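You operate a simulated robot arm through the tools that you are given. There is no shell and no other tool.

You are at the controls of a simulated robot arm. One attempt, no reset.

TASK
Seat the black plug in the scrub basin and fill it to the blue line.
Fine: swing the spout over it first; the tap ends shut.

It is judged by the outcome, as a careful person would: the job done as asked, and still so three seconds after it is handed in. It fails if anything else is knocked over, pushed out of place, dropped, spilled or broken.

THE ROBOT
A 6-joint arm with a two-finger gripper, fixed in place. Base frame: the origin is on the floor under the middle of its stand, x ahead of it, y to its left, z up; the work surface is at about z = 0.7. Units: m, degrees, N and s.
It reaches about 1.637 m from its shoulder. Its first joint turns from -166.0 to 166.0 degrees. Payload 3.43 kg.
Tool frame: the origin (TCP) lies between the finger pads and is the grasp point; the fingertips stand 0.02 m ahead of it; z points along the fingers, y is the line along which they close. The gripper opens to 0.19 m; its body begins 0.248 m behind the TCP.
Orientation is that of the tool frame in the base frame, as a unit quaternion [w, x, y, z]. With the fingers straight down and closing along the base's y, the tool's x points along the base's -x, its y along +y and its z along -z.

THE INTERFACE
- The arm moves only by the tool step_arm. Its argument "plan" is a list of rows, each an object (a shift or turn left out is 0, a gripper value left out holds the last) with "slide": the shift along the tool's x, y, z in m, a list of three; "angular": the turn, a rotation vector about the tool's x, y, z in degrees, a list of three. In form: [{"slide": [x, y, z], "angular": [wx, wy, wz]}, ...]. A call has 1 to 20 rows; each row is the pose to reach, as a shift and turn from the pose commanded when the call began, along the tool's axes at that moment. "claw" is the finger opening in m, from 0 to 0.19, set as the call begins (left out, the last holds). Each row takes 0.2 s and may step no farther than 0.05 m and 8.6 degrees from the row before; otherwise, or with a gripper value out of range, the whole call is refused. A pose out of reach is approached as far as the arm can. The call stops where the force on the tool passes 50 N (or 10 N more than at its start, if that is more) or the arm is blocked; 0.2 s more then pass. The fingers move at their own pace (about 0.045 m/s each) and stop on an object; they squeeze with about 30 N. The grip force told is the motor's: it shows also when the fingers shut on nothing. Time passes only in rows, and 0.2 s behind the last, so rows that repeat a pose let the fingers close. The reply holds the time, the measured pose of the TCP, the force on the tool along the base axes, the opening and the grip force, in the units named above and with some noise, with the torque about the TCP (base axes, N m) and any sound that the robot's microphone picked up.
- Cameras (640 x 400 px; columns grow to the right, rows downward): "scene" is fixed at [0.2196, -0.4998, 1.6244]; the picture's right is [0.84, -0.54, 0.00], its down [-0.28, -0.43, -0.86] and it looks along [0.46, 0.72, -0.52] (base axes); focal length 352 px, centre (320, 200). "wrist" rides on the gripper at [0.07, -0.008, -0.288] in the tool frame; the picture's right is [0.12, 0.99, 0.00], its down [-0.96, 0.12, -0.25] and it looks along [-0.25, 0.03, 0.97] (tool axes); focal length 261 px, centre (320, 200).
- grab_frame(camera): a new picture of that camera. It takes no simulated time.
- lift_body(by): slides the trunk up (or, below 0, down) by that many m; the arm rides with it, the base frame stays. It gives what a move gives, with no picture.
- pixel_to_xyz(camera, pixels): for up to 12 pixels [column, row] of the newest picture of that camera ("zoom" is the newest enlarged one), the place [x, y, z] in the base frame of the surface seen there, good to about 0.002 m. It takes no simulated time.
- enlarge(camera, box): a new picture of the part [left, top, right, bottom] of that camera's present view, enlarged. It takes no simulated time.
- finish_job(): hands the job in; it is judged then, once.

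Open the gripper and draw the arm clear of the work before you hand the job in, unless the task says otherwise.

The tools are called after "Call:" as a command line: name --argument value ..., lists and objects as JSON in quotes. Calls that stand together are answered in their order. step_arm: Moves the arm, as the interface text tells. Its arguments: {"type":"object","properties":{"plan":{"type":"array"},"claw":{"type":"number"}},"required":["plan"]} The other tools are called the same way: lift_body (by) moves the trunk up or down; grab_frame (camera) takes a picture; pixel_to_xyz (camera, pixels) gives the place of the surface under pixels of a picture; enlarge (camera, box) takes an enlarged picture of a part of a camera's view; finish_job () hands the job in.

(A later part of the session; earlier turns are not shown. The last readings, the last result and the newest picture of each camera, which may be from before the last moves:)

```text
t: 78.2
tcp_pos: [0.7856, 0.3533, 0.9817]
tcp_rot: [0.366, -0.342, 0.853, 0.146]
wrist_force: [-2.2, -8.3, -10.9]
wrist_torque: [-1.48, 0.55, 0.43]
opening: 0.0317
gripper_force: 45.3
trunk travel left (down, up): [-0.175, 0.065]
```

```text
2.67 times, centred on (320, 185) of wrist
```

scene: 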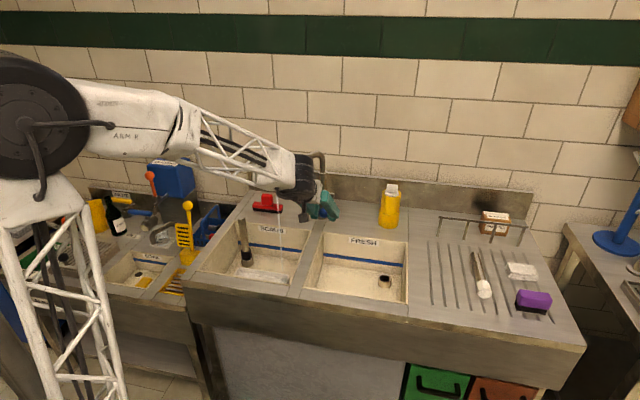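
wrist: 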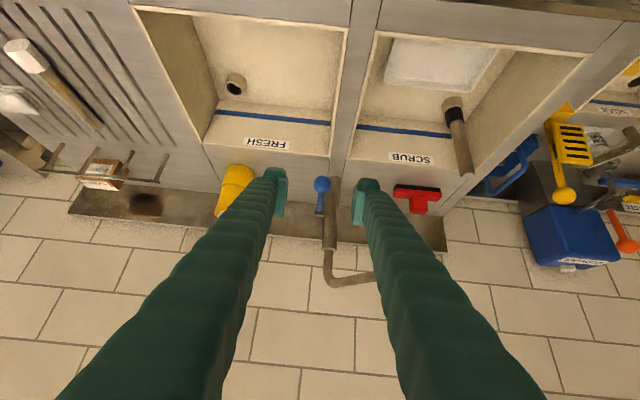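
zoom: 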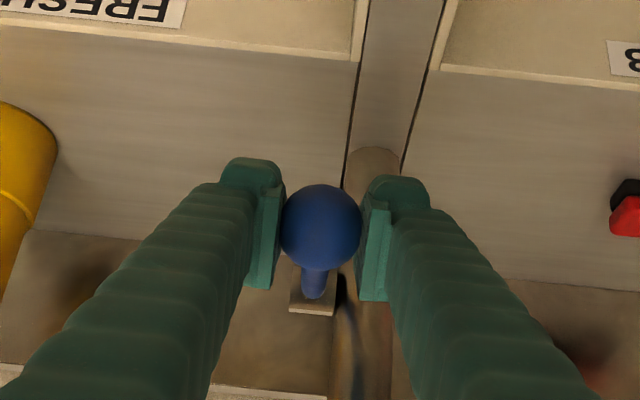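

Stream is stronger. I hold for 1 s and look at the water level.

Call:
step_arm --plan '[{"slide": [0, 0, 0]}, {"slide": [0, 0, 0]}, {"slide": [0, 0, 0]}, {"slide": [0, 0, 0]}, {"slide": [0, 0, 0]}]'

Call:
grab_frame --camera "scene"

Call:
enlarge --camera "scene" --box '[215, 210, 315, 290]'

Call:
pixel_to_xyz --camera "scene" --pixels '[[275, 262], [290, 262], [262, 265], [285, 270], [240, 262], [230, 268], [265, 258], [295, 258]]'

```text
t: 79.4
tcp_pos: [0.7862, 0.3521, 0.9821]
tcp_rot: [0.368, -0.34, 0.854, 0.145]
wrist_force: [-0.5, -5.8, -5.0]
wrist_torque: [-0.84, 0.01, 0.57]
opening: 0.0314
gripper_force: 44.8
trunk travel left (down, up): [-0.175, 0.065]
```

```text
taken
```

scene: 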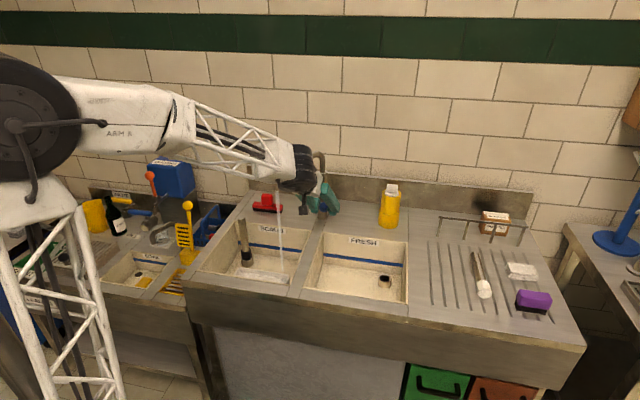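

```text
5.00 times, centred on (265, 250) of scene
```

zoom: 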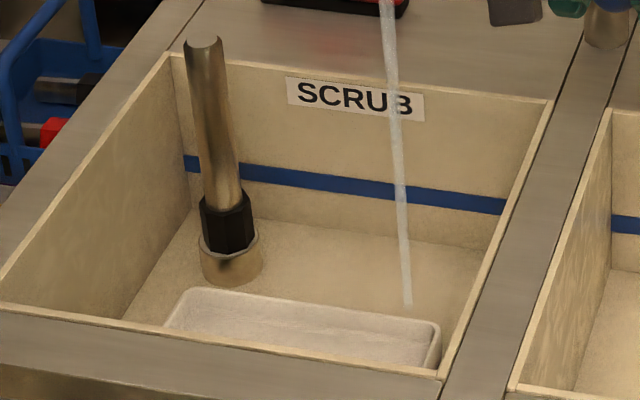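

```text
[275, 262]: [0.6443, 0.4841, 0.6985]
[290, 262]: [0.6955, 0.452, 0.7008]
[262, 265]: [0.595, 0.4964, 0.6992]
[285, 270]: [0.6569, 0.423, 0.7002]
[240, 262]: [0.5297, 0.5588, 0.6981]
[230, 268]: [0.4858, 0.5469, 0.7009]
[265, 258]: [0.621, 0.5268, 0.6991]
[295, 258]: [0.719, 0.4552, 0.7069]
```

No visible depth yet. I hold 3 s more and re-check.

Call:
step_arm --plan '[{"slide": [0, 0, 0]}, {"slide": [0, 0, 0]}, {"slide": [0, 0, 0]}, {"slide": [0, 0, 0]}, {"slide": [0, 0, 0]}, {"slide": [0, 0, 0]}, {"slide": [0, 0, 0]}, {"slide": [0, 0, 0]}, {"slide": [0, 0, 0]}, {"slide": [0, 0, 0]}, {"slide": [0, 0, 0]}, {"slide": [0, 0, 0]}, {"slide": [0, 0, 0]}, {"slide": [0, 0, 0]}, {"slide": [0, 0, 0]}]'

Call:
enlarge --camera "scene" --box '[215, 210, 315, 290]'

Call:
pixel_to_xyz --camera "zoom" --pixels '[[300, 250], [450, 260], [280, 270], [460, 300], [150, 280], [250, 300]]'

```text
t: 82.6
tcp_pos: [0.7868, 0.3529, 0.9819]
tcp_rot: [0.368, -0.34, 0.853, 0.146]
wrist_force: [7.3, -0.1, 2.7]
wrist_torque: [0.05, -0.89, 0.65]
opening: 0.0317
gripper_force: 45.0
trunk travel left (down, up): [-0.175, 0.065]
```

```text
5.00 times, centred on (265, 250) of scene
```

zoom: 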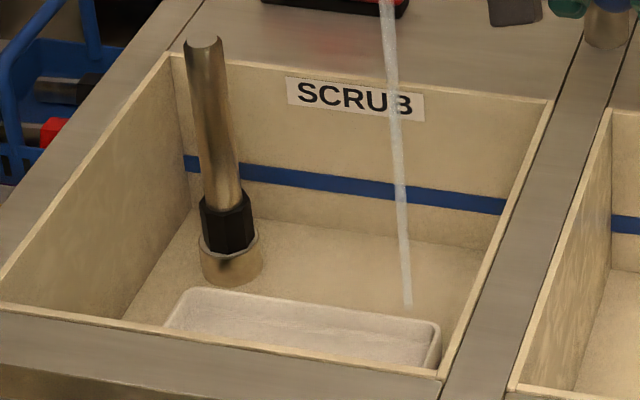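

```text
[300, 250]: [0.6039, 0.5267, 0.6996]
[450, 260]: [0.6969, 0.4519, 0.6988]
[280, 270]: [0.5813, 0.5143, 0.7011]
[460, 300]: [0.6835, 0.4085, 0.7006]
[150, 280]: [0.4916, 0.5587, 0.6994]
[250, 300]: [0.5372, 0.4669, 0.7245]
```

No water collects after 5 s, so the plug does not seal yet. I shut the tap again first by bringing the lever back down.

Call:
step_arm --plan '[{"slide": [0.0044, 0, 0.0029]}, {"slide": [0.0087, 0, 0.0058]}, {"slide": [0.0131, 0, 0.0086]}, {"slide": [0.0174, 0, 0.0115]}, {"slide": [0.0192, 0, 0.0132]}, {"slide": [0.021, 0, 0.015]}, {"slide": [0.0228, 0, 0.0167]}, {"slide": [0.0246, 0, 0.0184]}, {"slide": [0.0253, 0, 0.0191]}]'

Call:
enlarge --camera "scene" --box '[215, 170, 335, 290]'

```text
t: 84.6
tcp_pos: [0.7838, 0.3505, 0.9522]
tcp_rot: [0.368, -0.341, 0.853, 0.146]
wrist_force: [-1.3, -2.6, 35.6]
wrist_torque: [0.17, -0.98, 0.71]
opening: 0.0314
gripper_force: 44.3
trunk travel left (down, up): [-0.175, 0.065]
```

```text
3.33 times, centred on (275, 230) of scene
```

zoom: 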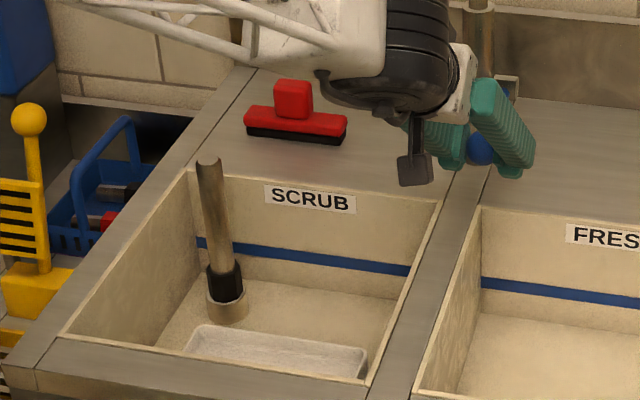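

The stream has stopped and the lever is against its lower stop. I look at the plug/ring contact with a stronger enlargement, and at the empty FRESH ring for comparison.

Call:
enlarge --camera "scene" --box '[238, 250, 258, 263]'

Call:
enlarge --camera "scene" --box '[374, 273, 394, 289]'

Call:
enlarge --camera "scene" --box '[470, 275, 500, 302]'

```text
16.00 times, centred on (248, 256) of scene
```

zoom: 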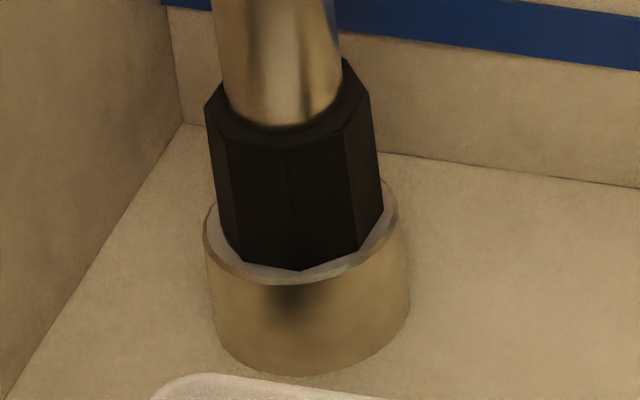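

```text
16.00 times, centred on (384, 281) of scene
```

zoom: 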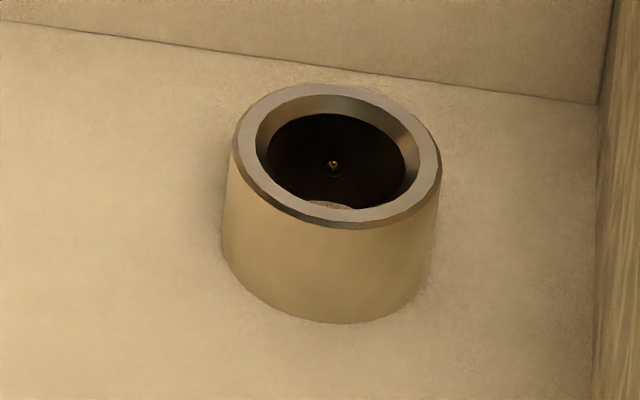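

```text
14.81 times, centred on (485, 288) of scene
```

zoom: 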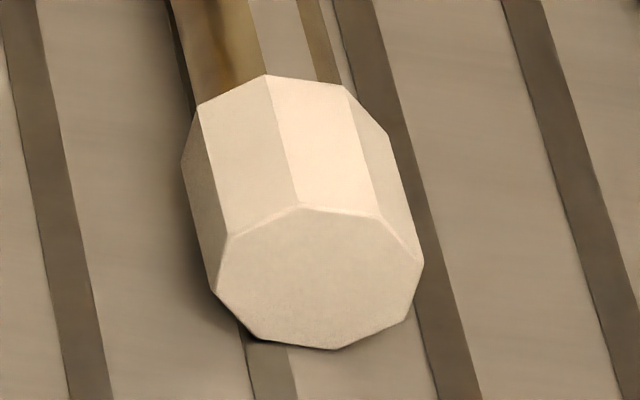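

Geometrically the head rests on the ring's bevel edge. To tell a slow fill from a leak, I open the tap wider (≈30°) for a short test.

Call:
step_arm --plan '[{"slide": [-0.0076, 0, -0.0067]}, {"slide": [-0.0158, 0, -0.0126]}, {"slide": [-0.0245, 0, -0.0178]}, {"slide": [-0.0335, 0, -0.0224]}, {"slide": [-0.0429, 0, -0.026]}, {"slide": [-0.0526, 0, -0.0289]}, {"slide": [-0.0526, 0, -0.0289]}, {"slide": [-0.0526, 0, -0.0289]}, {"slide": [-0.0526, 0, -0.0289]}, {"slide": [-0.0526, 0, -0.0289]}, {"slide": [-0.0526, 0, -0.0289]}, {"slide": [-0.0526, 0, -0.0289]}]'

Call:
enlarge --camera "scene" --box '[205, 170, 325, 290]'

Call:
pixel_to_xyz --camera "scene" --pixels '[[275, 262], [290, 262], [262, 265], [285, 270], [240, 262], [230, 268], [265, 258], [272, 258]]'

```text
t: 87.2
tcp_pos: [0.7947, 0.3599, 1.0096]
tcp_rot: [0.367, -0.341, 0.853, 0.146]
wrist_force: [-6.2, -2.7, -2.9]
wrist_torque: [-0.76, -0.07, 0.68]
opening: 0.0316
gripper_force: 44.8
trunk travel left (down, up): [-0.175, 0.065]
```

```text
3.33 times, centred on (265, 230) of scene
```

zoom: 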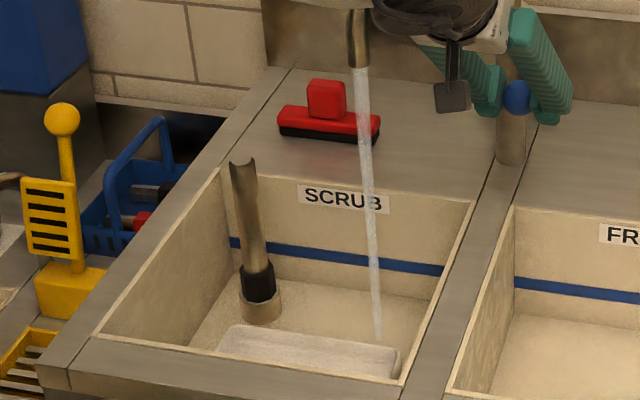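

```text
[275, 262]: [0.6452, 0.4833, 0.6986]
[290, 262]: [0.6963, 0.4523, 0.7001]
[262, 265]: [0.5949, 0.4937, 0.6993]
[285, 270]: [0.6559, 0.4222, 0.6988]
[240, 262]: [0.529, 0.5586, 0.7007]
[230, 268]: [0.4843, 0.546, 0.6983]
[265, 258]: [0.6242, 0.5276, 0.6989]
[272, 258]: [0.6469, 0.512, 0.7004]
```

Strong flow, still no standing water. I hold 3 s more to be sure.

Call:
step_arm --plan '[{"slide": [0, 0, 0]}, {"slide": [0, 0, 0]}, {"slide": [0, 0, 0]}, {"slide": [0, 0, 0]}, {"slide": [0, 0, 0]}, {"slide": [0, 0, 0]}, {"slide": [0, 0, 0]}, {"slide": [0, 0, 0]}, {"slide": [0, 0, 0]}, {"slide": [0, 0, 0]}, {"slide": [0, 0, 0]}, {"slide": [0, 0, 0]}, {"slide": [0, 0, 0]}, {"slide": [0, 0, 0]}, {"slide": [0, 0, 0]}]'

Call:
enlarge --camera "scene" --box '[215, 210, 315, 290]'

Call:
pixel_to_xyz --camera "zoom" --pixels '[[300, 250], [450, 260], [280, 270], [460, 300], [150, 280], [380, 260]]'

```text
t: 90.4
tcp_pos: [0.7938, 0.3609, 1.0084]
tcp_rot: [0.367, -0.341, 0.853, 0.145]
wrist_force: [-2.3, 3.4, 3.1]
wrist_torque: [0.04, -0.78, 0.69]
opening: 0.0315
gripper_force: 44.6
trunk travel left (down, up): [-0.175, 0.065]
```

```text
5.00 times, centred on (265, 250) of scene
```

zoom: 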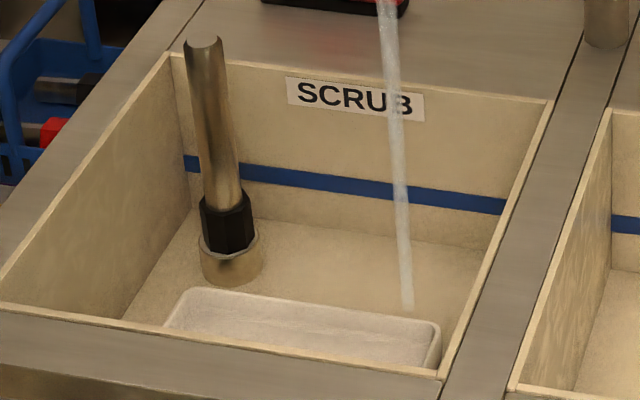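

```text
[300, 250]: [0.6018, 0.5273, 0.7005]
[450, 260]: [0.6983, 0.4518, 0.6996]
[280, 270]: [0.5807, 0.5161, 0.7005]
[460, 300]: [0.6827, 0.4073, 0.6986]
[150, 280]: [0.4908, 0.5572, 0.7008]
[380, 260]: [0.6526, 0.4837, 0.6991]
```

Confirmed: it leaks. I shut the tap again.

Call:
step_arm --plan '[{"slide": [0.0097, 0, 0.0029]}, {"slide": [0.0191, 0, 0.0065]}, {"slide": [0.0281, 0, 0.0111]}, {"slide": [0.0368, 0, 0.0163]}, {"slide": [0.045, 0, 0.0222]}, {"slide": [0.0526, 0, 0.0289]}, {"slide": [0.0526, 0, 0.0289]}]'

Call:
enlarge --camera "scene" --box '[205, 170, 345, 290]'

```text
t: 92.0
tcp_pos: [0.7828, 0.3507, 0.9525]
tcp_rot: [0.368, -0.34, 0.853, 0.145]
wrist_force: [2.1, 17.0, 38.9]
wrist_torque: [0.21, -0.77, 0.67]
opening: 0.0313
gripper_force: 45.2
trunk travel left (down, up): [-0.175, 0.065]
```

```text
3.33 times, centred on (275, 230) of scene
```

zoom: 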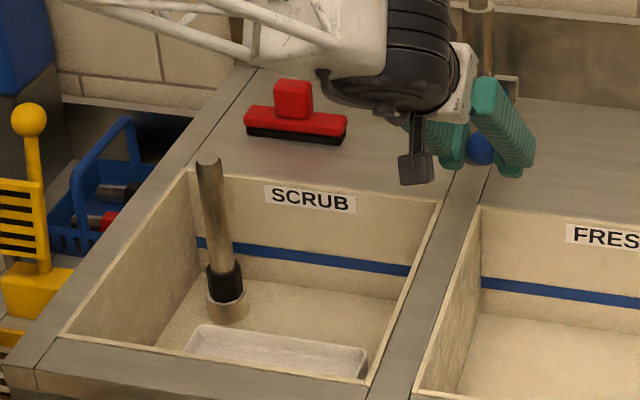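

The tap is shut. I notice in the blue caddy (zoom (110,195)) other handled items with a black and a red head — perhaps different plugs. I inspect them closely.

Call:
enlarge --camera "scene" --box '[190, 195, 245, 250]'

Call:
enlarge --camera "scene" --box '[195, 215, 230, 245]'

Call:
pixel_to_xyz --camera "zoom" --pixels '[[320, 200], [380, 120], [420, 120], [300, 250], [250, 230], [350, 240], [400, 100], [200, 200]]'

```text
7.27 times, centred on (218, 222) of scene
```

zoom: 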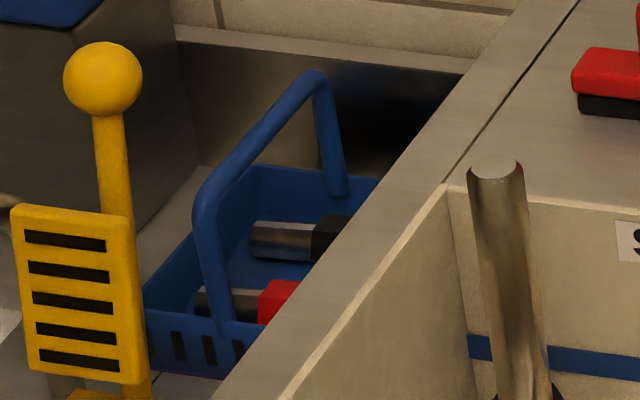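

```text
13.33 times, centred on (212, 230) of scene
```

zoom: 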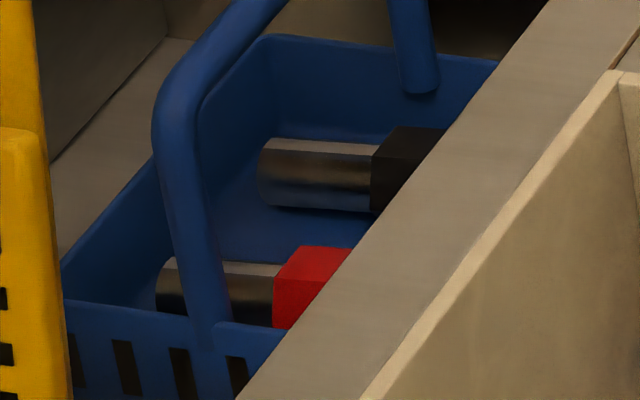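

```text
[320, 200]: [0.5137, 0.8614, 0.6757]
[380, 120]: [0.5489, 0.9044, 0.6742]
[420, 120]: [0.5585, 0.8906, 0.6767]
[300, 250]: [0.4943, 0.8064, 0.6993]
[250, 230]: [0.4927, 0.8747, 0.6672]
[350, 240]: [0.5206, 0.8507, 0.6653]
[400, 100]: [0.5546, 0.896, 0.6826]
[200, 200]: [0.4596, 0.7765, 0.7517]
```

These are metal-handled plugs with smaller black and red heads, kept in a caddy — and the octagonal wooden-handled tool clearly doesn't fit the drain bore (Ø≈0.031). I release the lever, back off, and go look at the caddy.

Call:
step_arm --plan '[{"slide": [0, 0, 0]}, {"slide": [0, 0, 0]}, {"slide": [0, 0, 0]}, {"slide": [0, 0, -0.02]}, {"slide": [0, 0, -0.06]}, {"slide": [0, 0, -0.1]}, {"slide": [0, 0, -0.14]}, {"slide": [0, 0, -0.18]}]' --claw 0.075

Call:
grab_frame --camera "wrist"

Call:
enlarge --camera "scene" --box '[290, 155, 370, 225]'

```text
t: 93.8
tcp_pos: [0.6869, 0.262, 1.0723]
tcp_rot: [0.366, -0.34, 0.854, 0.145]
wrist_force: [0.0, -0.3, -0.6]
wrist_torque: [0.05, 0.03, 0.05]
opening: 0.0752
gripper_force: 0.0
trunk travel left (down, up): [-0.175, 0.065]
```

```text
taken
```

wrist: 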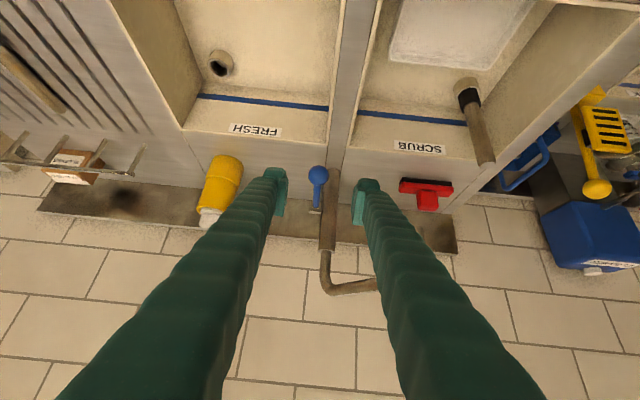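

```text
5.71 times, centred on (330, 190) of scene
```

zoom: 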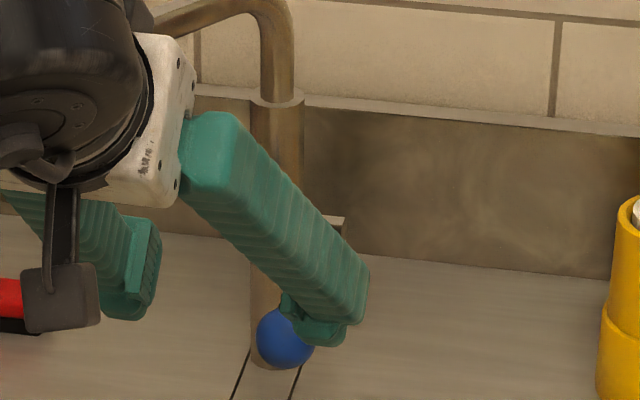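

The lever stays shut. I move left in front of the scrub basin to look into the caddy with the wrist camera.

Call:
step_arm --plan '[{"slide": [0.0036, 0.0374, -0.0088]}, {"slide": [0.0072, 0.0747, -0.0176]}, {"slide": [0.0108, 0.1121, -0.0264]}, {"slide": [0.0144, 0.1495, -0.0352]}, {"slide": [0.0179, 0.1868, -0.0439]}, {"slide": [0.0215, 0.2242, -0.0527]}, {"slide": [0.0251, 0.2615, -0.0615]}, {"slide": [0.0287, 0.2989, -0.0703]}, {"slide": [0.0287, 0.2989, -0.0703]}]' --claw 0.0

Call:
grab_frame --camera "wrist"

Call:
enlarge --camera "wrist" --box '[380, 120, 500, 220]'

```text
t: 95.8
tcp_pos: [0.4321, 0.4302, 1.101]
tcp_rot: [0.367, -0.34, 0.854, 0.146]
wrist_force: [-0.4, 1.0, 0.5]
wrist_torque: [0.01, 0.01, 0.0]
opening: 0.0
gripper_force: 29.6
trunk travel left (down, up): [-0.175, 0.065]
```

```text
taken
```

wrist: 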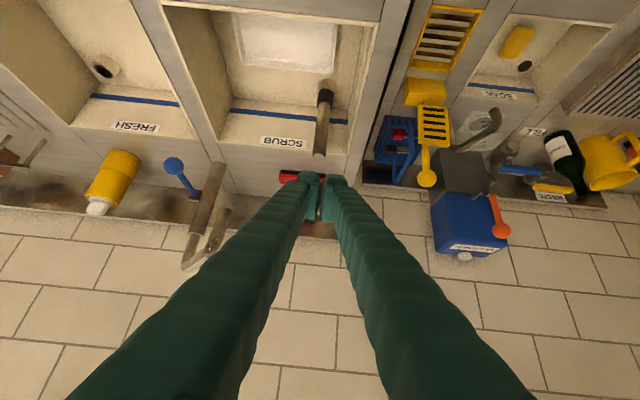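

```text
4.00 times, centred on (440, 170) of wrist
```

zoom: 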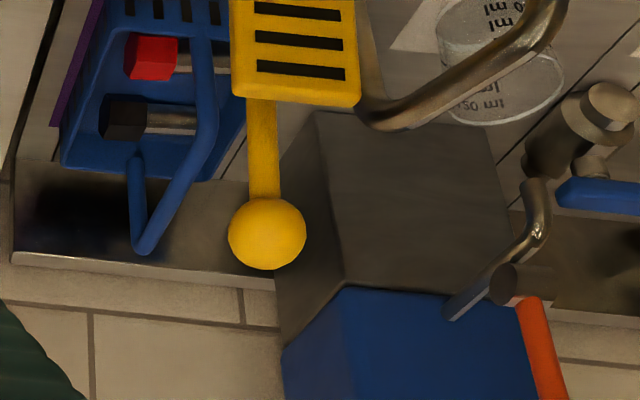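

Call:
enlarge --camera "wrist" --box '[378, 112, 428, 168]'

Call:
pixel_to_xyz --camera "zoom" --pixels '[[250, 140], [300, 140], [230, 270], [300, 270], [350, 270], [200, 270], [270, 300], [150, 200], [400, 330], [250, 360], [340, 145], [225, 250]]'

```text
7.14 times, centred on (403, 140) of wrist
```

zoom: 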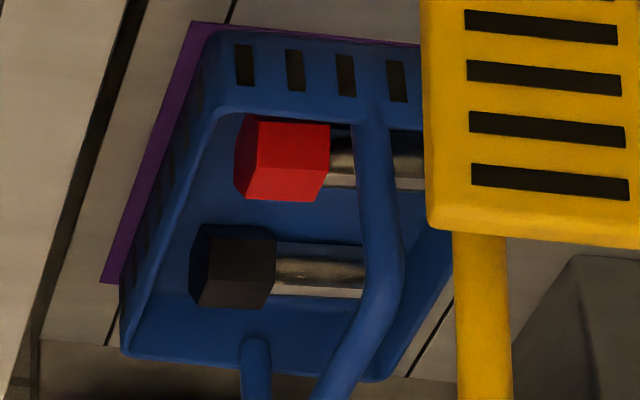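

```text
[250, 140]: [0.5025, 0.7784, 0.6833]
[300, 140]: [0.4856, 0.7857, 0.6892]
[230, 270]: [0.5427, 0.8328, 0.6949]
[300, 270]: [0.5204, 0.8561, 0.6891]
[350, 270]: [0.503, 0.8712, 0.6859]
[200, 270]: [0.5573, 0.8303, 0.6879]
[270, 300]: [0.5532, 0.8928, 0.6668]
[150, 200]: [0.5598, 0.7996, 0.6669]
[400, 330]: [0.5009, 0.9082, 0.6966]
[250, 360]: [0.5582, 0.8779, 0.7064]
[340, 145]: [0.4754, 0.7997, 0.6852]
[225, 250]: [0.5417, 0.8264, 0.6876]
```

Two hex-headed metal items lie in the caddy. I swing the wrist to a vertical view above the caddy to measure them properly.

Call:
step_arm --plan '[{"slide": [-0.0161, 0.0241, 0.0198], "angular": [0, 4.63, 0]}, {"slide": [-0.0322, 0.0483, 0.0395], "angular": [0, 9.26, 0]}, {"slide": [-0.0483, 0.0724, 0.0593], "angular": [0, 13.89, 0]}, {"slide": [-0.0644, 0.0965, 0.079], "angular": [0, 18.52, 0]}, {"slide": [-0.0805, 0.1207, 0.0988], "angular": [0, 23.15, 0]}, {"slide": [-0.0966, 0.1448, 0.1186], "angular": [0, 27.78, 0]}, {"slide": [-0.1127, 0.1689, 0.1383], "angular": [0, 32.41, 0]}, {"slide": [-0.1288, 0.193, 0.1581], "angular": [0, 37.04, 0]}, {"slide": [-0.1449, 0.2172, 0.1778], "angular": [0, 41.67, 0]}, {"slide": [-0.161, 0.2413, 0.1976], "angular": [0, 46.3, 0]}, {"slide": [-0.161, 0.2413, 0.1976], "angular": [0, 46.3, 0]}]'

Call:
grab_frame --camera "wrist"

Call:
grab_frame --camera "scene"

```text
t: 98.2
tcp_pos: [0.4498, 0.7806, 1.0827]
tcp_rot: [0.001, -0.371, 0.929, -0.001]
wrist_force: [-0.1, -0.1, 0.0]
wrist_torque: [-0.16, 0.01, -0.02]
opening: 0.0
gripper_force: 30.1
trunk travel left (down, up): [-0.175, 0.065]
```

```text
taken
```

wrist: 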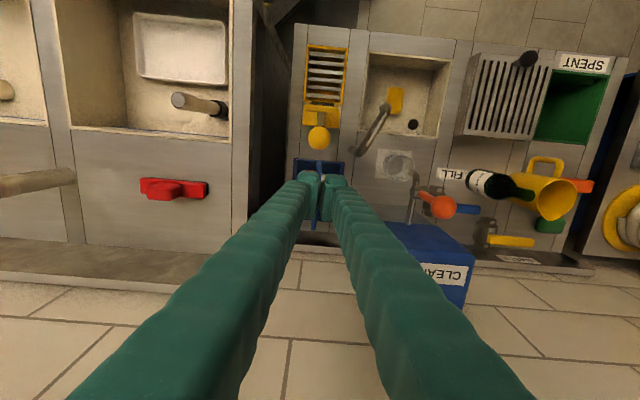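

```text
taken
```

scene: 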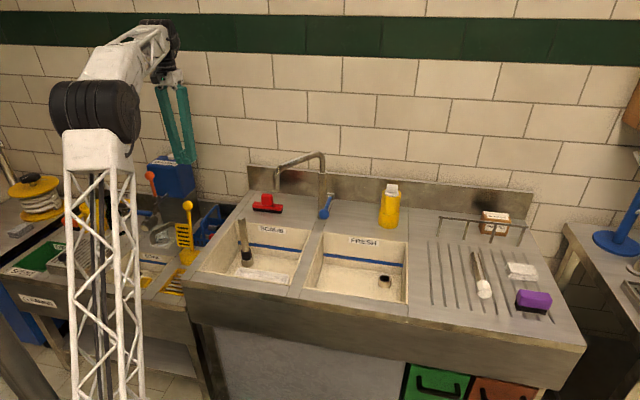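

The caddy is hidden behind the fingers at (320,180). I shift 0.1 m toward the back wall so it appears clear of them.

Call:
pixel_to_xyz --camera "wrist" --pixels '[[430, 270], [400, 240], [440, 205], [318, 138]]'

Call:
step_arm --plan '[{"slide": [-0.035, 0, 0]}, {"slide": [-0.07, 0, 0]}, {"slide": [-0.105, 0, 0]}, {"slide": [-0.12, 0, 0]}, {"slide": [-0.12, 0, 0]}]'

Call:
grab_frame --camera "wrist"

Call:
enlarge --camera "wrist" --box '[280, 70, 370, 180]'

```text
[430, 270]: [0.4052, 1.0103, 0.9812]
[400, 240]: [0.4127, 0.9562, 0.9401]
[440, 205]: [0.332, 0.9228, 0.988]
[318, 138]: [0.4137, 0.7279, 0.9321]
```

```text
t: 99.4
tcp_pos: [0.5371, 0.8625, 1.0823]
tcp_rot: [0.001, -0.371, 0.929, 0.0]
wrist_force: [0.6, 0.6, 0.2]
wrist_torque: [-0.05, 0.02, -0.03]
opening: 0.0
gripper_force: 29.4
trunk travel left (down, up): [-0.175, 0.065]
```

```text
taken
```

wrist: 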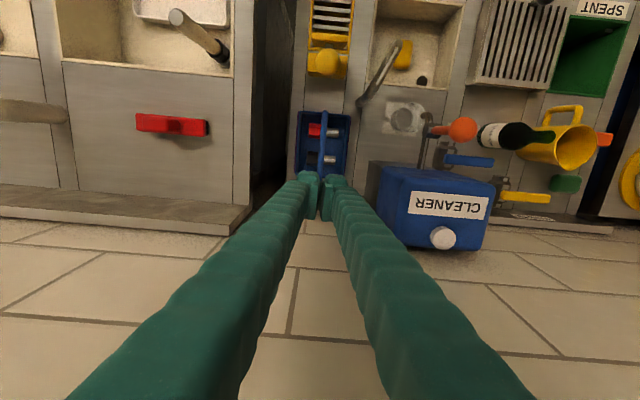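

```text
3.64 times, centred on (325, 125) of wrist
```

zoom: 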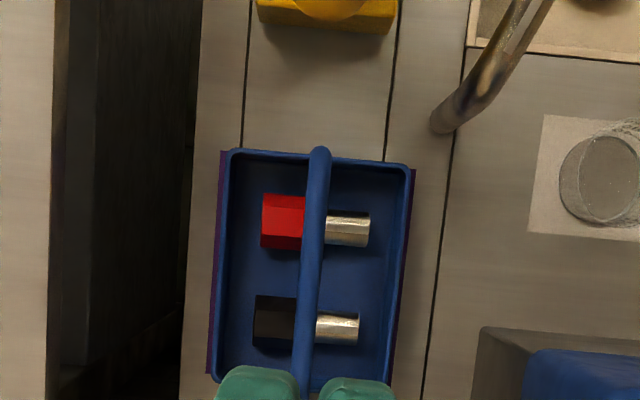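

Call:
enlarge --camera "wrist" --box '[303, 115, 343, 175]'

Call:
pixel_to_xyz --camera "zoom" --pixels '[[230, 120], [280, 120], [230, 95], [230, 150], [340, 120], [390, 120], [370, 100], [370, 145], [220, 310], [265, 310], [350, 320], [375, 320]]'

```text
6.67 times, centred on (323, 145) of wrist
```

zoom: 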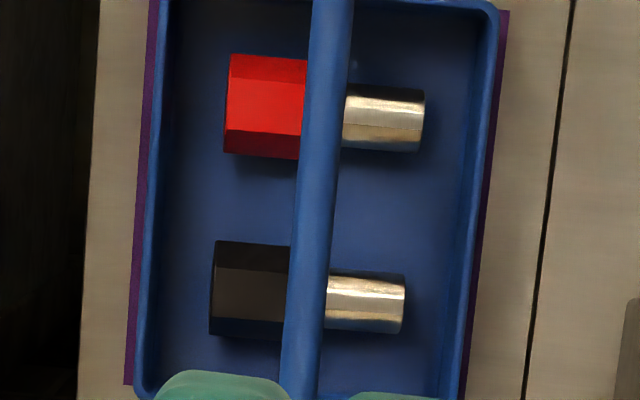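

```text
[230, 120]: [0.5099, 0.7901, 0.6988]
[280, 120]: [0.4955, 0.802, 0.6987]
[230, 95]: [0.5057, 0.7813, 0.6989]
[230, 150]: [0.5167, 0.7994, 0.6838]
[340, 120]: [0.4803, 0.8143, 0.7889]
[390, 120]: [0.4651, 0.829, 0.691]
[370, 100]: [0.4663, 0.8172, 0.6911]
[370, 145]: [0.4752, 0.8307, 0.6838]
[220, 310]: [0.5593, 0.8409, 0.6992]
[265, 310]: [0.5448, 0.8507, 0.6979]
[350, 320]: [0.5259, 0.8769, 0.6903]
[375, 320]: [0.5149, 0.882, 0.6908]
```

The caddy items are short hex-headed pieces (round shaft Ø≈0.024). The board plug's octagonal metal shaft (≈0.026) is what matches the drain bore (≈0.031), its Ø0.04 black head cannot enter — so the black head is the knob and the shaft goes in. I go back to regrasp the plug; first to the front of the scrub basin with the 45° tilt.

Call:
step_arm --plan '[{"slide": [0.0313, -0.02, -0.0015], "angular": [0, -3.86, 0]}, {"slide": [0.0626, -0.0399, -0.003], "angular": [0, -7.72, 0]}, {"slide": [0.0939, -0.0599, -0.0045], "angular": [0, -11.58, 0]}, {"slide": [0.1252, -0.0799, -0.006], "angular": [0, -15.43, 0]}, {"slide": [0.1565, -0.0998, -0.0075], "angular": [0, -19.29, 0]}, {"slide": [0.1878, -0.1198, -0.009], "angular": [0, -23.15, 0]}, {"slide": [0.2191, -0.1398, -0.0105], "angular": [0, -27.0, 0]}, {"slide": [0.2504, -0.1597, -0.012], "angular": [0, -30.87, 0]}, {"slide": [0.2817, -0.1797, -0.0135], "angular": [0, -34.7, 0]}, {"slide": [0.313, -0.1997, -0.015], "angular": [0, -38.6, 0]}, {"slide": [0.3443, -0.2196, -0.0165], "angular": [0, -42.4, 0]}, {"slide": [0.3756, -0.2396, -0.018], "angular": [0, -46.3, 0]}, {"slide": [0.3756, -0.2396, -0.018], "angular": [0, -46.3, 0]}]' --claw 0.06

Call:
grab_frame --camera "wrist"

Call:
enlarge --camera "wrist" --box '[290, 70, 380, 180]'

```text
t: 102.2
tcp_pos: [0.4295, 0.4285, 1.1014]
tcp_rot: [0.367, -0.339, 0.854, 0.145]
wrist_force: [0.4, 0.5, 0.2]
wrist_torque: [-0.03, -0.02, 0.06]
opening: 0.0601
gripper_force: 0.1
trunk travel left (down, up): [-0.175, 0.065]
```

```text
taken
```

wrist: 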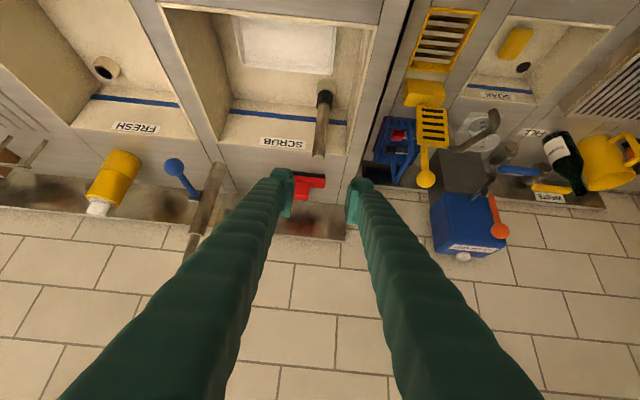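

```text
3.64 times, centred on (335, 125) of wrist
```

zoom: 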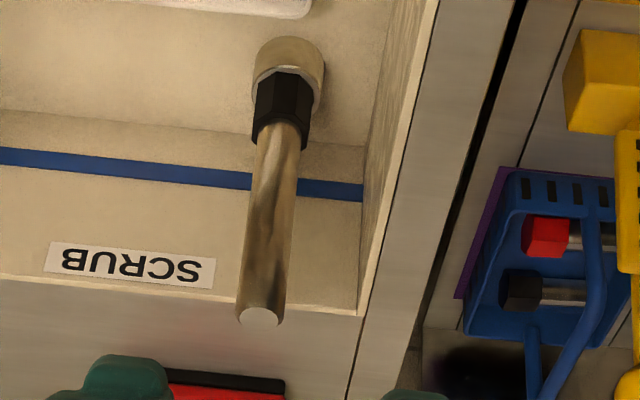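

I measure the plug's top, then move to the standoff in front of it.

Call:
pixel_to_xyz --camera "wrist" --pixels '[[319, 156], [319, 148], [320, 140], [322, 130], [324, 120], [314, 145], [325, 145]]'

Call:
step_arm --plan '[{"slide": [0.012, -0.0014, 0.0345]}, {"slide": [0.0236, -0.0027, 0.069]}, {"slide": [0.0353, -0.004, 0.1036]}, {"slide": [0.0471, -0.0054, 0.1381]}, {"slide": [0.0471, -0.0054, 0.1381]}]'

Call:
enlarge --camera "wrist" --box '[260, 60, 400, 240]'

```text
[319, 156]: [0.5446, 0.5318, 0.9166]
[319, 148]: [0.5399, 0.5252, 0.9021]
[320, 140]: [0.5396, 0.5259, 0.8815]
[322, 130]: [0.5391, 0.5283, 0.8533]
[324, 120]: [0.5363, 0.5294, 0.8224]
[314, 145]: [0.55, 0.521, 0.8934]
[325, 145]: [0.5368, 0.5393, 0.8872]
```

```text
t: 103.4
tcp_pos: [0.4797, 0.4734, 0.9704]
tcp_rot: [0.367, -0.34, 0.854, 0.146]
wrist_force: [0.1, -0.3, -0.2]
wrist_torque: [0.02, 0.02, 0.04]
opening: 0.0599
gripper_force: 0.0
trunk travel left (down, up): [-0.175, 0.065]
```

```text
2.22 times, centred on (330, 150) of wrist
```

zoom: 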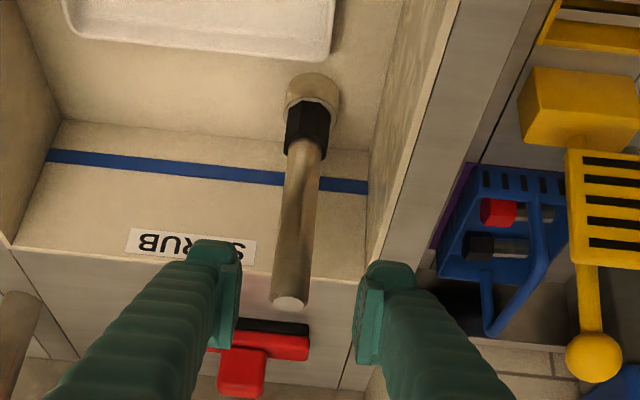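

The shaft is centred between the open fingers. I advance to regrasp it at the same place as before and close.

Call:
step_arm --plan '[{"slide": [0, -0.0005, 0.035]}, {"slide": [0, -0.0005, 0.07]}, {"slide": [0, -0.0005, 0.1]}, {"slide": [0, -0.0005, 0.12]}, {"slide": [0, -0.0005, 0.1295]}, {"slide": [0, -0.0005, 0.1295]}]'

Call:
step_arm --plan '[{"slide": [0, 0, 0]}, {"slide": [0, 0, 0]}, {"slide": [0, 0, 0]}, {"slide": [0, 0, 0]}]' --claw 0.0

Call:
enlarge --camera "wrist" --box '[260, 60, 400, 240]'

```text
t: 104.8
tcp_pos: [0.5521, 0.5377, 0.8803]
tcp_rot: [0.367, -0.34, 0.853, 0.146]
wrist_force: [0.9, 0.3, 0.1]
wrist_torque: [-0.02, 0.01, 0.01]
opening: 0.0601
gripper_force: 0.2
trunk travel left (down, up): [-0.175, 0.065]
```

```text
t: 105.8
tcp_pos: [0.5508, 0.5372, 0.8814]
tcp_rot: [0.367, -0.34, 0.853, 0.146]
wrist_force: [-1.6, -0.5, 1.0]
wrist_torque: [0.04, 0.0, 0.02]
opening: 0.0264
gripper_force: 29.9
trunk travel left (down, up): [-0.175, 0.065]
```

```text
2.22 times, centred on (330, 150) of wrist
```

zoom: 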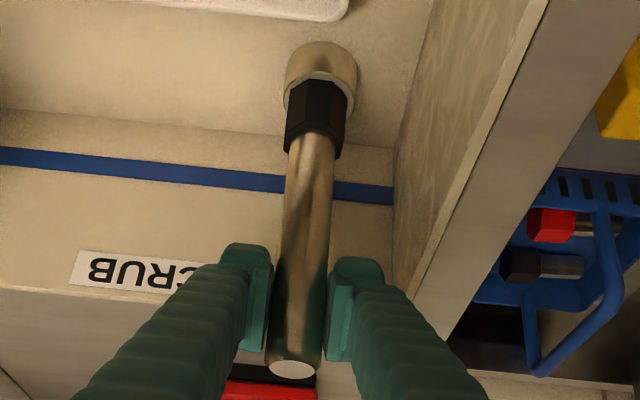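

Regrasped. I lift it straight out of the ring.

Call:
step_arm --plan '[{"slide": [-0.0072, 0, -0.0069]}, {"slide": [-0.0289, 0, -0.0276]}, {"slide": [-0.0578, 0, -0.0553]}, {"slide": [-0.0868, 0, -0.0829]}, {"slide": [-0.1157, 0, -0.1106]}, {"slide": [-0.1446, 0, -0.1382]}, {"slide": [-0.1446, 0, -0.1382]}]'

Call:
enlarge --camera "scene" --box '[205, 160, 305, 280]'

Call:
enlarge --camera "scene" --box '[240, 250, 255, 263]'

```text
t: 107.4
tcp_pos: [0.5494, 0.5349, 1.0798]
tcp_rot: [0.366, -0.341, 0.853, 0.146]
wrist_force: [-0.5, 0.4, -0.7]
wrist_torque: [-0.02, -0.04, -0.01]
opening: 0.0266
gripper_force: 30.6
trunk travel left (down, up): [-0.175, 0.065]
```

```text
3.33 times, centred on (255, 220) of scene
```

zoom: 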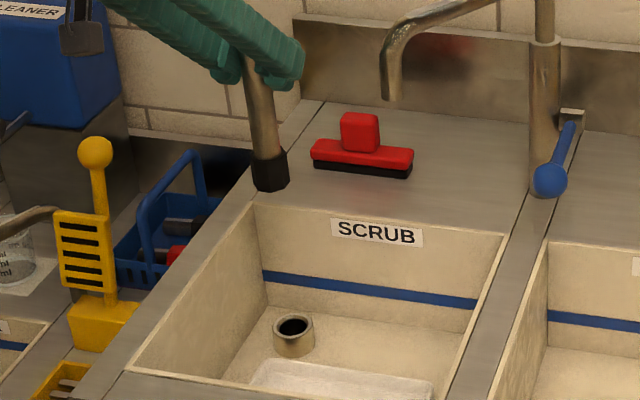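

```text
16.00 times, centred on (248, 256) of scene
```

zoom: 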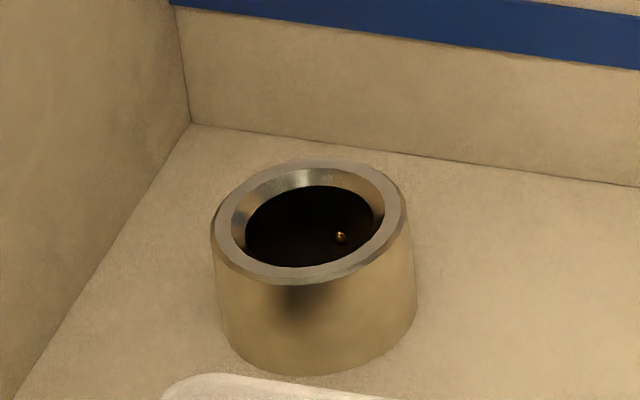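

The empty ring shows the plug had stood ~1.6 mm left of centre. Before flipping it, I make one more quick fit test head-down with that offset corrected.

Call:
step_arm --plan '[{"slide": [0.0289, -0.0015, 0.0276]}, {"slide": [0.0578, -0.0015, 0.0553]}, {"slide": [0.0868, -0.0015, 0.0829]}, {"slide": [0.1157, -0.0015, 0.1106]}, {"slide": [0.136, -0.0015, 0.13]}, {"slide": [0.1395, -0.0015, 0.1334]}, {"slide": [0.1395, -0.0015, 0.1334]}]'

Call:
enlarge --camera "scene" --box '[240, 245, 255, 263]'

```text
t: 109.0
tcp_pos: [0.5524, 0.5345, 0.8847]
tcp_rot: [0.366, -0.34, 0.854, 0.146]
wrist_force: [-0.1, 0.5, -0.9]
wrist_torque: [-0.01, 0.0, -0.02]
opening: 0.0265
gripper_force: 29.9
trunk travel left (down, up): [-0.175, 0.065]
```

```text
16.00 times, centred on (248, 254) of scene
```

zoom: 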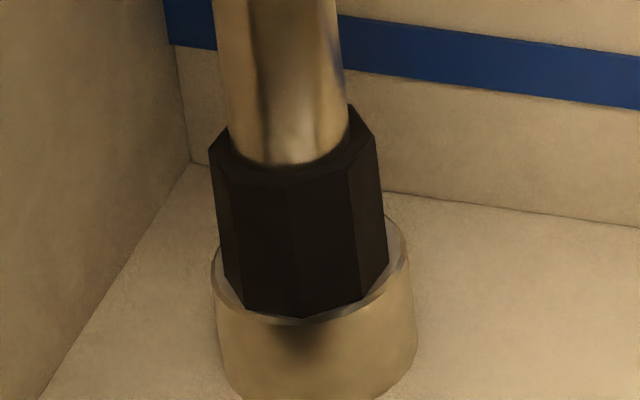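

Call:
step_arm --plan '[{"slide": [0.0007, 0, 0.0007]}, {"slide": [0.0014, 0, 0.0014]}, {"slide": [0.0014, 0, 0.0014]}]'

Call:
enlarge --camera "wrist" --box '[305, 60, 355, 120]'

Call:
enlarge --camera "scene" --box '[240, 247, 256, 265]'

```text
t: 109.8
tcp_pos: [0.5504, 0.5348, 0.8847]
tcp_rot: [0.367, -0.34, 0.853, 0.146]
wrist_force: [0.0, 0.0, -1.0]
wrist_torque: [-0.01, 0.0, -0.02]
opening: 0.0266
gripper_force: 29.9
trunk travel left (down, up): [-0.175, 0.065]
```

```text
6.67 times, centred on (330, 90) of wrist
```

zoom: 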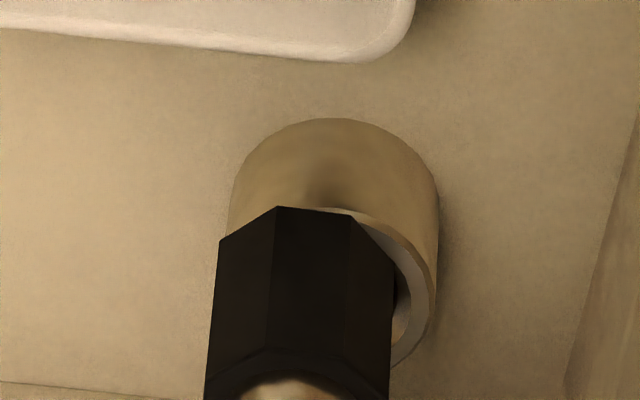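

```text
16.00 times, centred on (248, 256) of scene
```

zoom: 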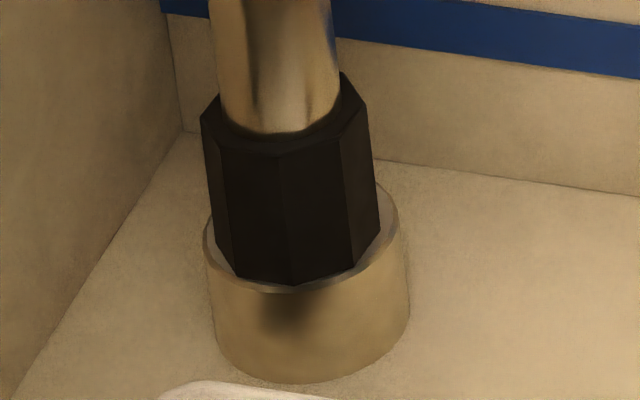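

Earlier centring was actually fine (my zoom-centre rounding misled me), so head-down simply cannot enter. I lift the plug out again and carry it back along the earlier path to flip it.

Call:
step_arm --plan '[{"slide": [-0.0289, 0, -0.0276]}, {"slide": [-0.0578, 0, -0.0553]}, {"slide": [-0.0868, 0, -0.0829]}, {"slide": [-0.1157, 0, -0.1106]}, {"slide": [-0.1446, 0, -0.1382]}, {"slide": [-0.125, -0.012, -0.158]}, {"slide": [-0.105, -0.025, -0.178]}, {"slide": [-0.085, -0.039, -0.198]}, {"slide": [-0.072, -0.064, -0.21]}, {"slide": [-0.072, -0.064, -0.21]}]'

Call:
grab_frame --camera "scene"

```text
t: 112.0
tcp_pos: [0.521, 0.4167, 1.0817]
tcp_rot: [0.367, -0.341, 0.853, 0.146]
wrist_force: [0.1, -0.5, -1.1]
wrist_torque: [-0.01, 0.0, 0.02]
opening: 0.0266
gripper_force: 29.9
trunk travel left (down, up): [-0.175, 0.065]
```

```text
taken
```

scene: 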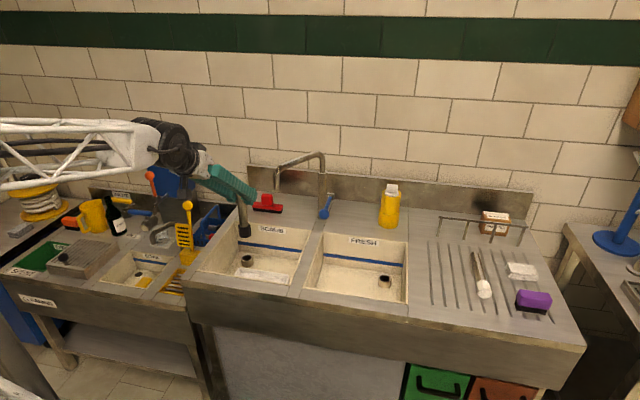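

Numbers fit a designed peg fit: shaft radius ≈0.014 vs bore ≈0.016 with a lead-in bevel, black head as knob. I carry the plug back to the clear spot right of the lever.

Call:
step_arm --plan '[{"slide": [0.0011, -0.04, -0.001]}, {"slide": [0.0023, -0.08, -0.0021]}, {"slide": [0.0034, -0.12, -0.0031]}, {"slide": [0.0045, -0.16, -0.0042]}, {"slide": [0.0057, -0.2, -0.0052]}, {"slide": [0.0068, -0.24, -0.0062]}, {"slide": [0.0079, -0.28, -0.0073]}, {"slide": [0.009, -0.32, -0.0083]}, {"slide": [0.0102, -0.36, -0.0094]}, {"slide": [0.0113, -0.3993, -0.0104]}, {"slide": [0.0113, -0.3993, -0.0104]}]'

Call:
grab_frame --camera "scene"

```text
t: 114.4
tcp_pos: [0.7844, 0.1179, 1.082]
tcp_rot: [0.367, -0.341, 0.853, 0.146]
wrist_force: [-1.1, -0.8, -1.7]
wrist_torque: [0.02, -0.01, -0.03]
opening: 0.0263
gripper_force: 30.2
trunk travel left (down, up): [-0.175, 0.065]
```

```text
taken
```

scene: 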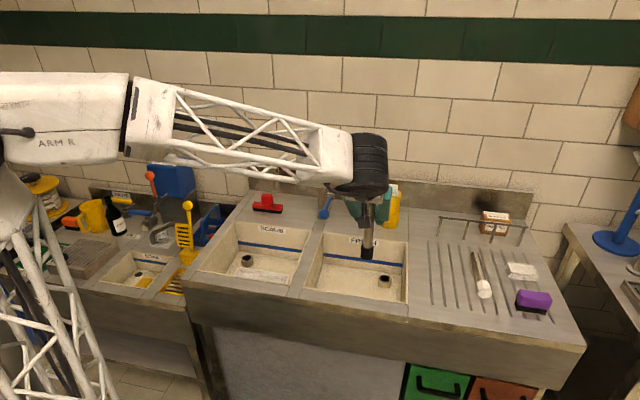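

I roll the wrist back by +180° in two steps so the plug is horizontal with its head pointing to the back.

Call:
step_arm --plan '[{"angular": [0, 0, 5]}, {"angular": [0, 0, 13]}, {"angular": [0, 0, 21]}, {"angular": [0, 0, 29]}, {"angular": [0, 0, 37]}, {"angular": [0, 0, 45]}, {"angular": [0, 0, 53]}, {"angular": [0, 0, 61]}, {"angular": [0, 0, 69]}, {"angular": [0, 0, 77]}, {"angular": [0, 0, 85]}, {"angular": [0, 0, 90]}]'

Call:
step_arm --plan '[{"angular": [0, 0, 5]}, {"angular": [0, 0, 13]}, {"angular": [0, 0, 21]}, {"angular": [0, 0, 29]}, {"angular": [0, 0, 37]}, {"angular": [0, 0, 45]}, {"angular": [0, 0, 53]}, {"angular": [0, 0, 61]}, {"angular": [0, 0, 69]}, {"angular": [0, 0, 77]}, {"angular": [0, 0, 85]}, {"angular": [0, 0, 90]}]'

Call:
grab_frame --camera "wrist"

```text
t: 117.0
tcp_pos: [0.7851, 0.1174, 1.0827]
tcp_rot: [0.156, 0.363, 0.844, 0.362]
wrist_force: [0.6, -0.6, -1.1]
wrist_torque: [-0.07, -0.02, -0.01]
opening: 0.0264
gripper_force: 29.8
trunk travel left (down, up): [-0.175, 0.065]
```

```text
t: 119.6
tcp_pos: [0.7861, 0.1169, 1.0819]
tcp_rot: [-0.147, 0.854, 0.34, 0.366]
wrist_force: [-0.2, 0.3, -0.5]
wrist_torque: [-0.01, 0.05, -0.02]
opening: 0.0267
gripper_force: 29.9
trunk travel left (down, up): [-0.175, 0.065]
```

```text
taken
```

wrist: 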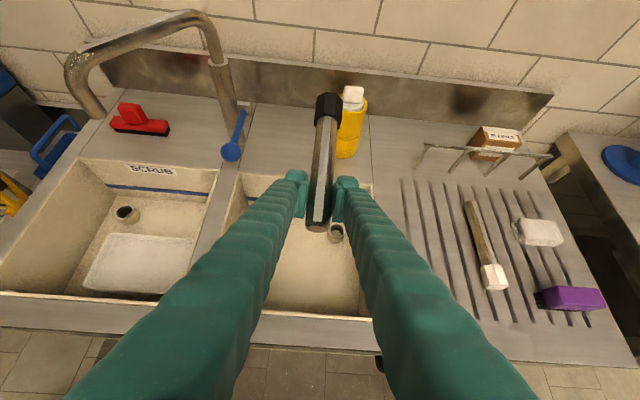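

Head points to the back again. I move over the rear FRESH deck (levelling the plug by 2°) to 0.11 m above the laying position.

Call:
step_arm --plan '[{"slide": [0.0036, -0.0115, 0.0295], "angular": [0, -0.4, 0]}, {"slide": [0.0071, -0.023, 0.0591], "angular": [0, -0.8, 0]}, {"slide": [0.0107, -0.0346, 0.0886], "angular": [0, -1.2, 0]}, {"slide": [0.0143, -0.0461, 0.1181], "angular": [0, -1.6, 0]}, {"slide": [0.0178, -0.0576, 0.1477], "angular": [0, -2, 0]}, {"slide": [0.0214, -0.0691, 0.1772], "angular": [0, -2, 0]}, {"slide": [0.0214, -0.0691, 0.1772], "angular": [0, -2, 0]}]'

Call:
enlarge --camera "wrist" --box '[220, 60, 420, 260]'

Call:
enlarge --camera "scene" --box '[300, 150, 420, 270]'

```text
t: 121.2
tcp_pos: [0.8413, 0.2647, 0.975]
tcp_rot: [-0.141, 0.859, 0.343, 0.352]
wrist_force: [-0.3, -0.4, -1.3]
wrist_torque: [-0.03, 0.05, 0.02]
opening: 0.0265
gripper_force: 30.0
trunk travel left (down, up): [-0.175, 0.065]
```

```text
2.00 times, centred on (320, 160) of wrist
```

zoom: 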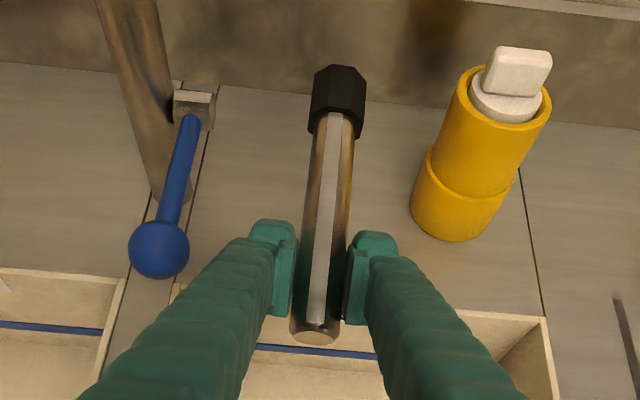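

```text
3.33 times, centred on (360, 210) of scene
```

zoom: 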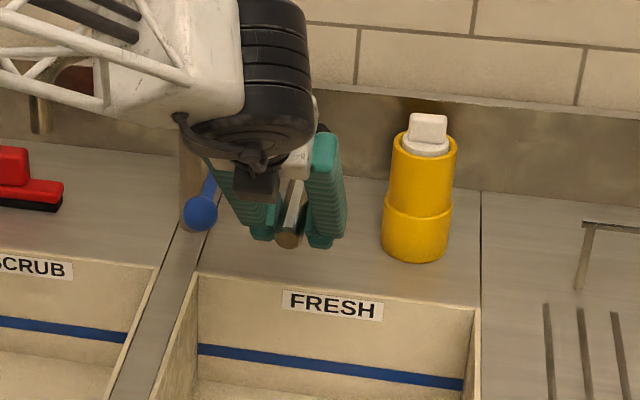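

Call:
pixel_to_xyz --camera "zoom" --pixels '[[290, 200], [292, 230]]'

Call:
pixel_to_xyz --camera "wrist" --pixels '[[329, 96], [328, 105], [328, 112], [326, 125], [325, 140], [323, 160], [321, 175], [320, 185], [319, 215], [317, 225]]'

```text
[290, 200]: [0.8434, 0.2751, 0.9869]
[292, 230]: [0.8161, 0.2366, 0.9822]
```

```text
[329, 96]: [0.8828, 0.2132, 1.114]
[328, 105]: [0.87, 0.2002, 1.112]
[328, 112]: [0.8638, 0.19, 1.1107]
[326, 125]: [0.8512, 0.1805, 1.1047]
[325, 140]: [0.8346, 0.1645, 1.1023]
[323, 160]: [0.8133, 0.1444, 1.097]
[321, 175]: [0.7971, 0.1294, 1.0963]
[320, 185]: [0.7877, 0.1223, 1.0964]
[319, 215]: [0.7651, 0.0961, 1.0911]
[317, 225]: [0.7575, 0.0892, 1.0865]
```

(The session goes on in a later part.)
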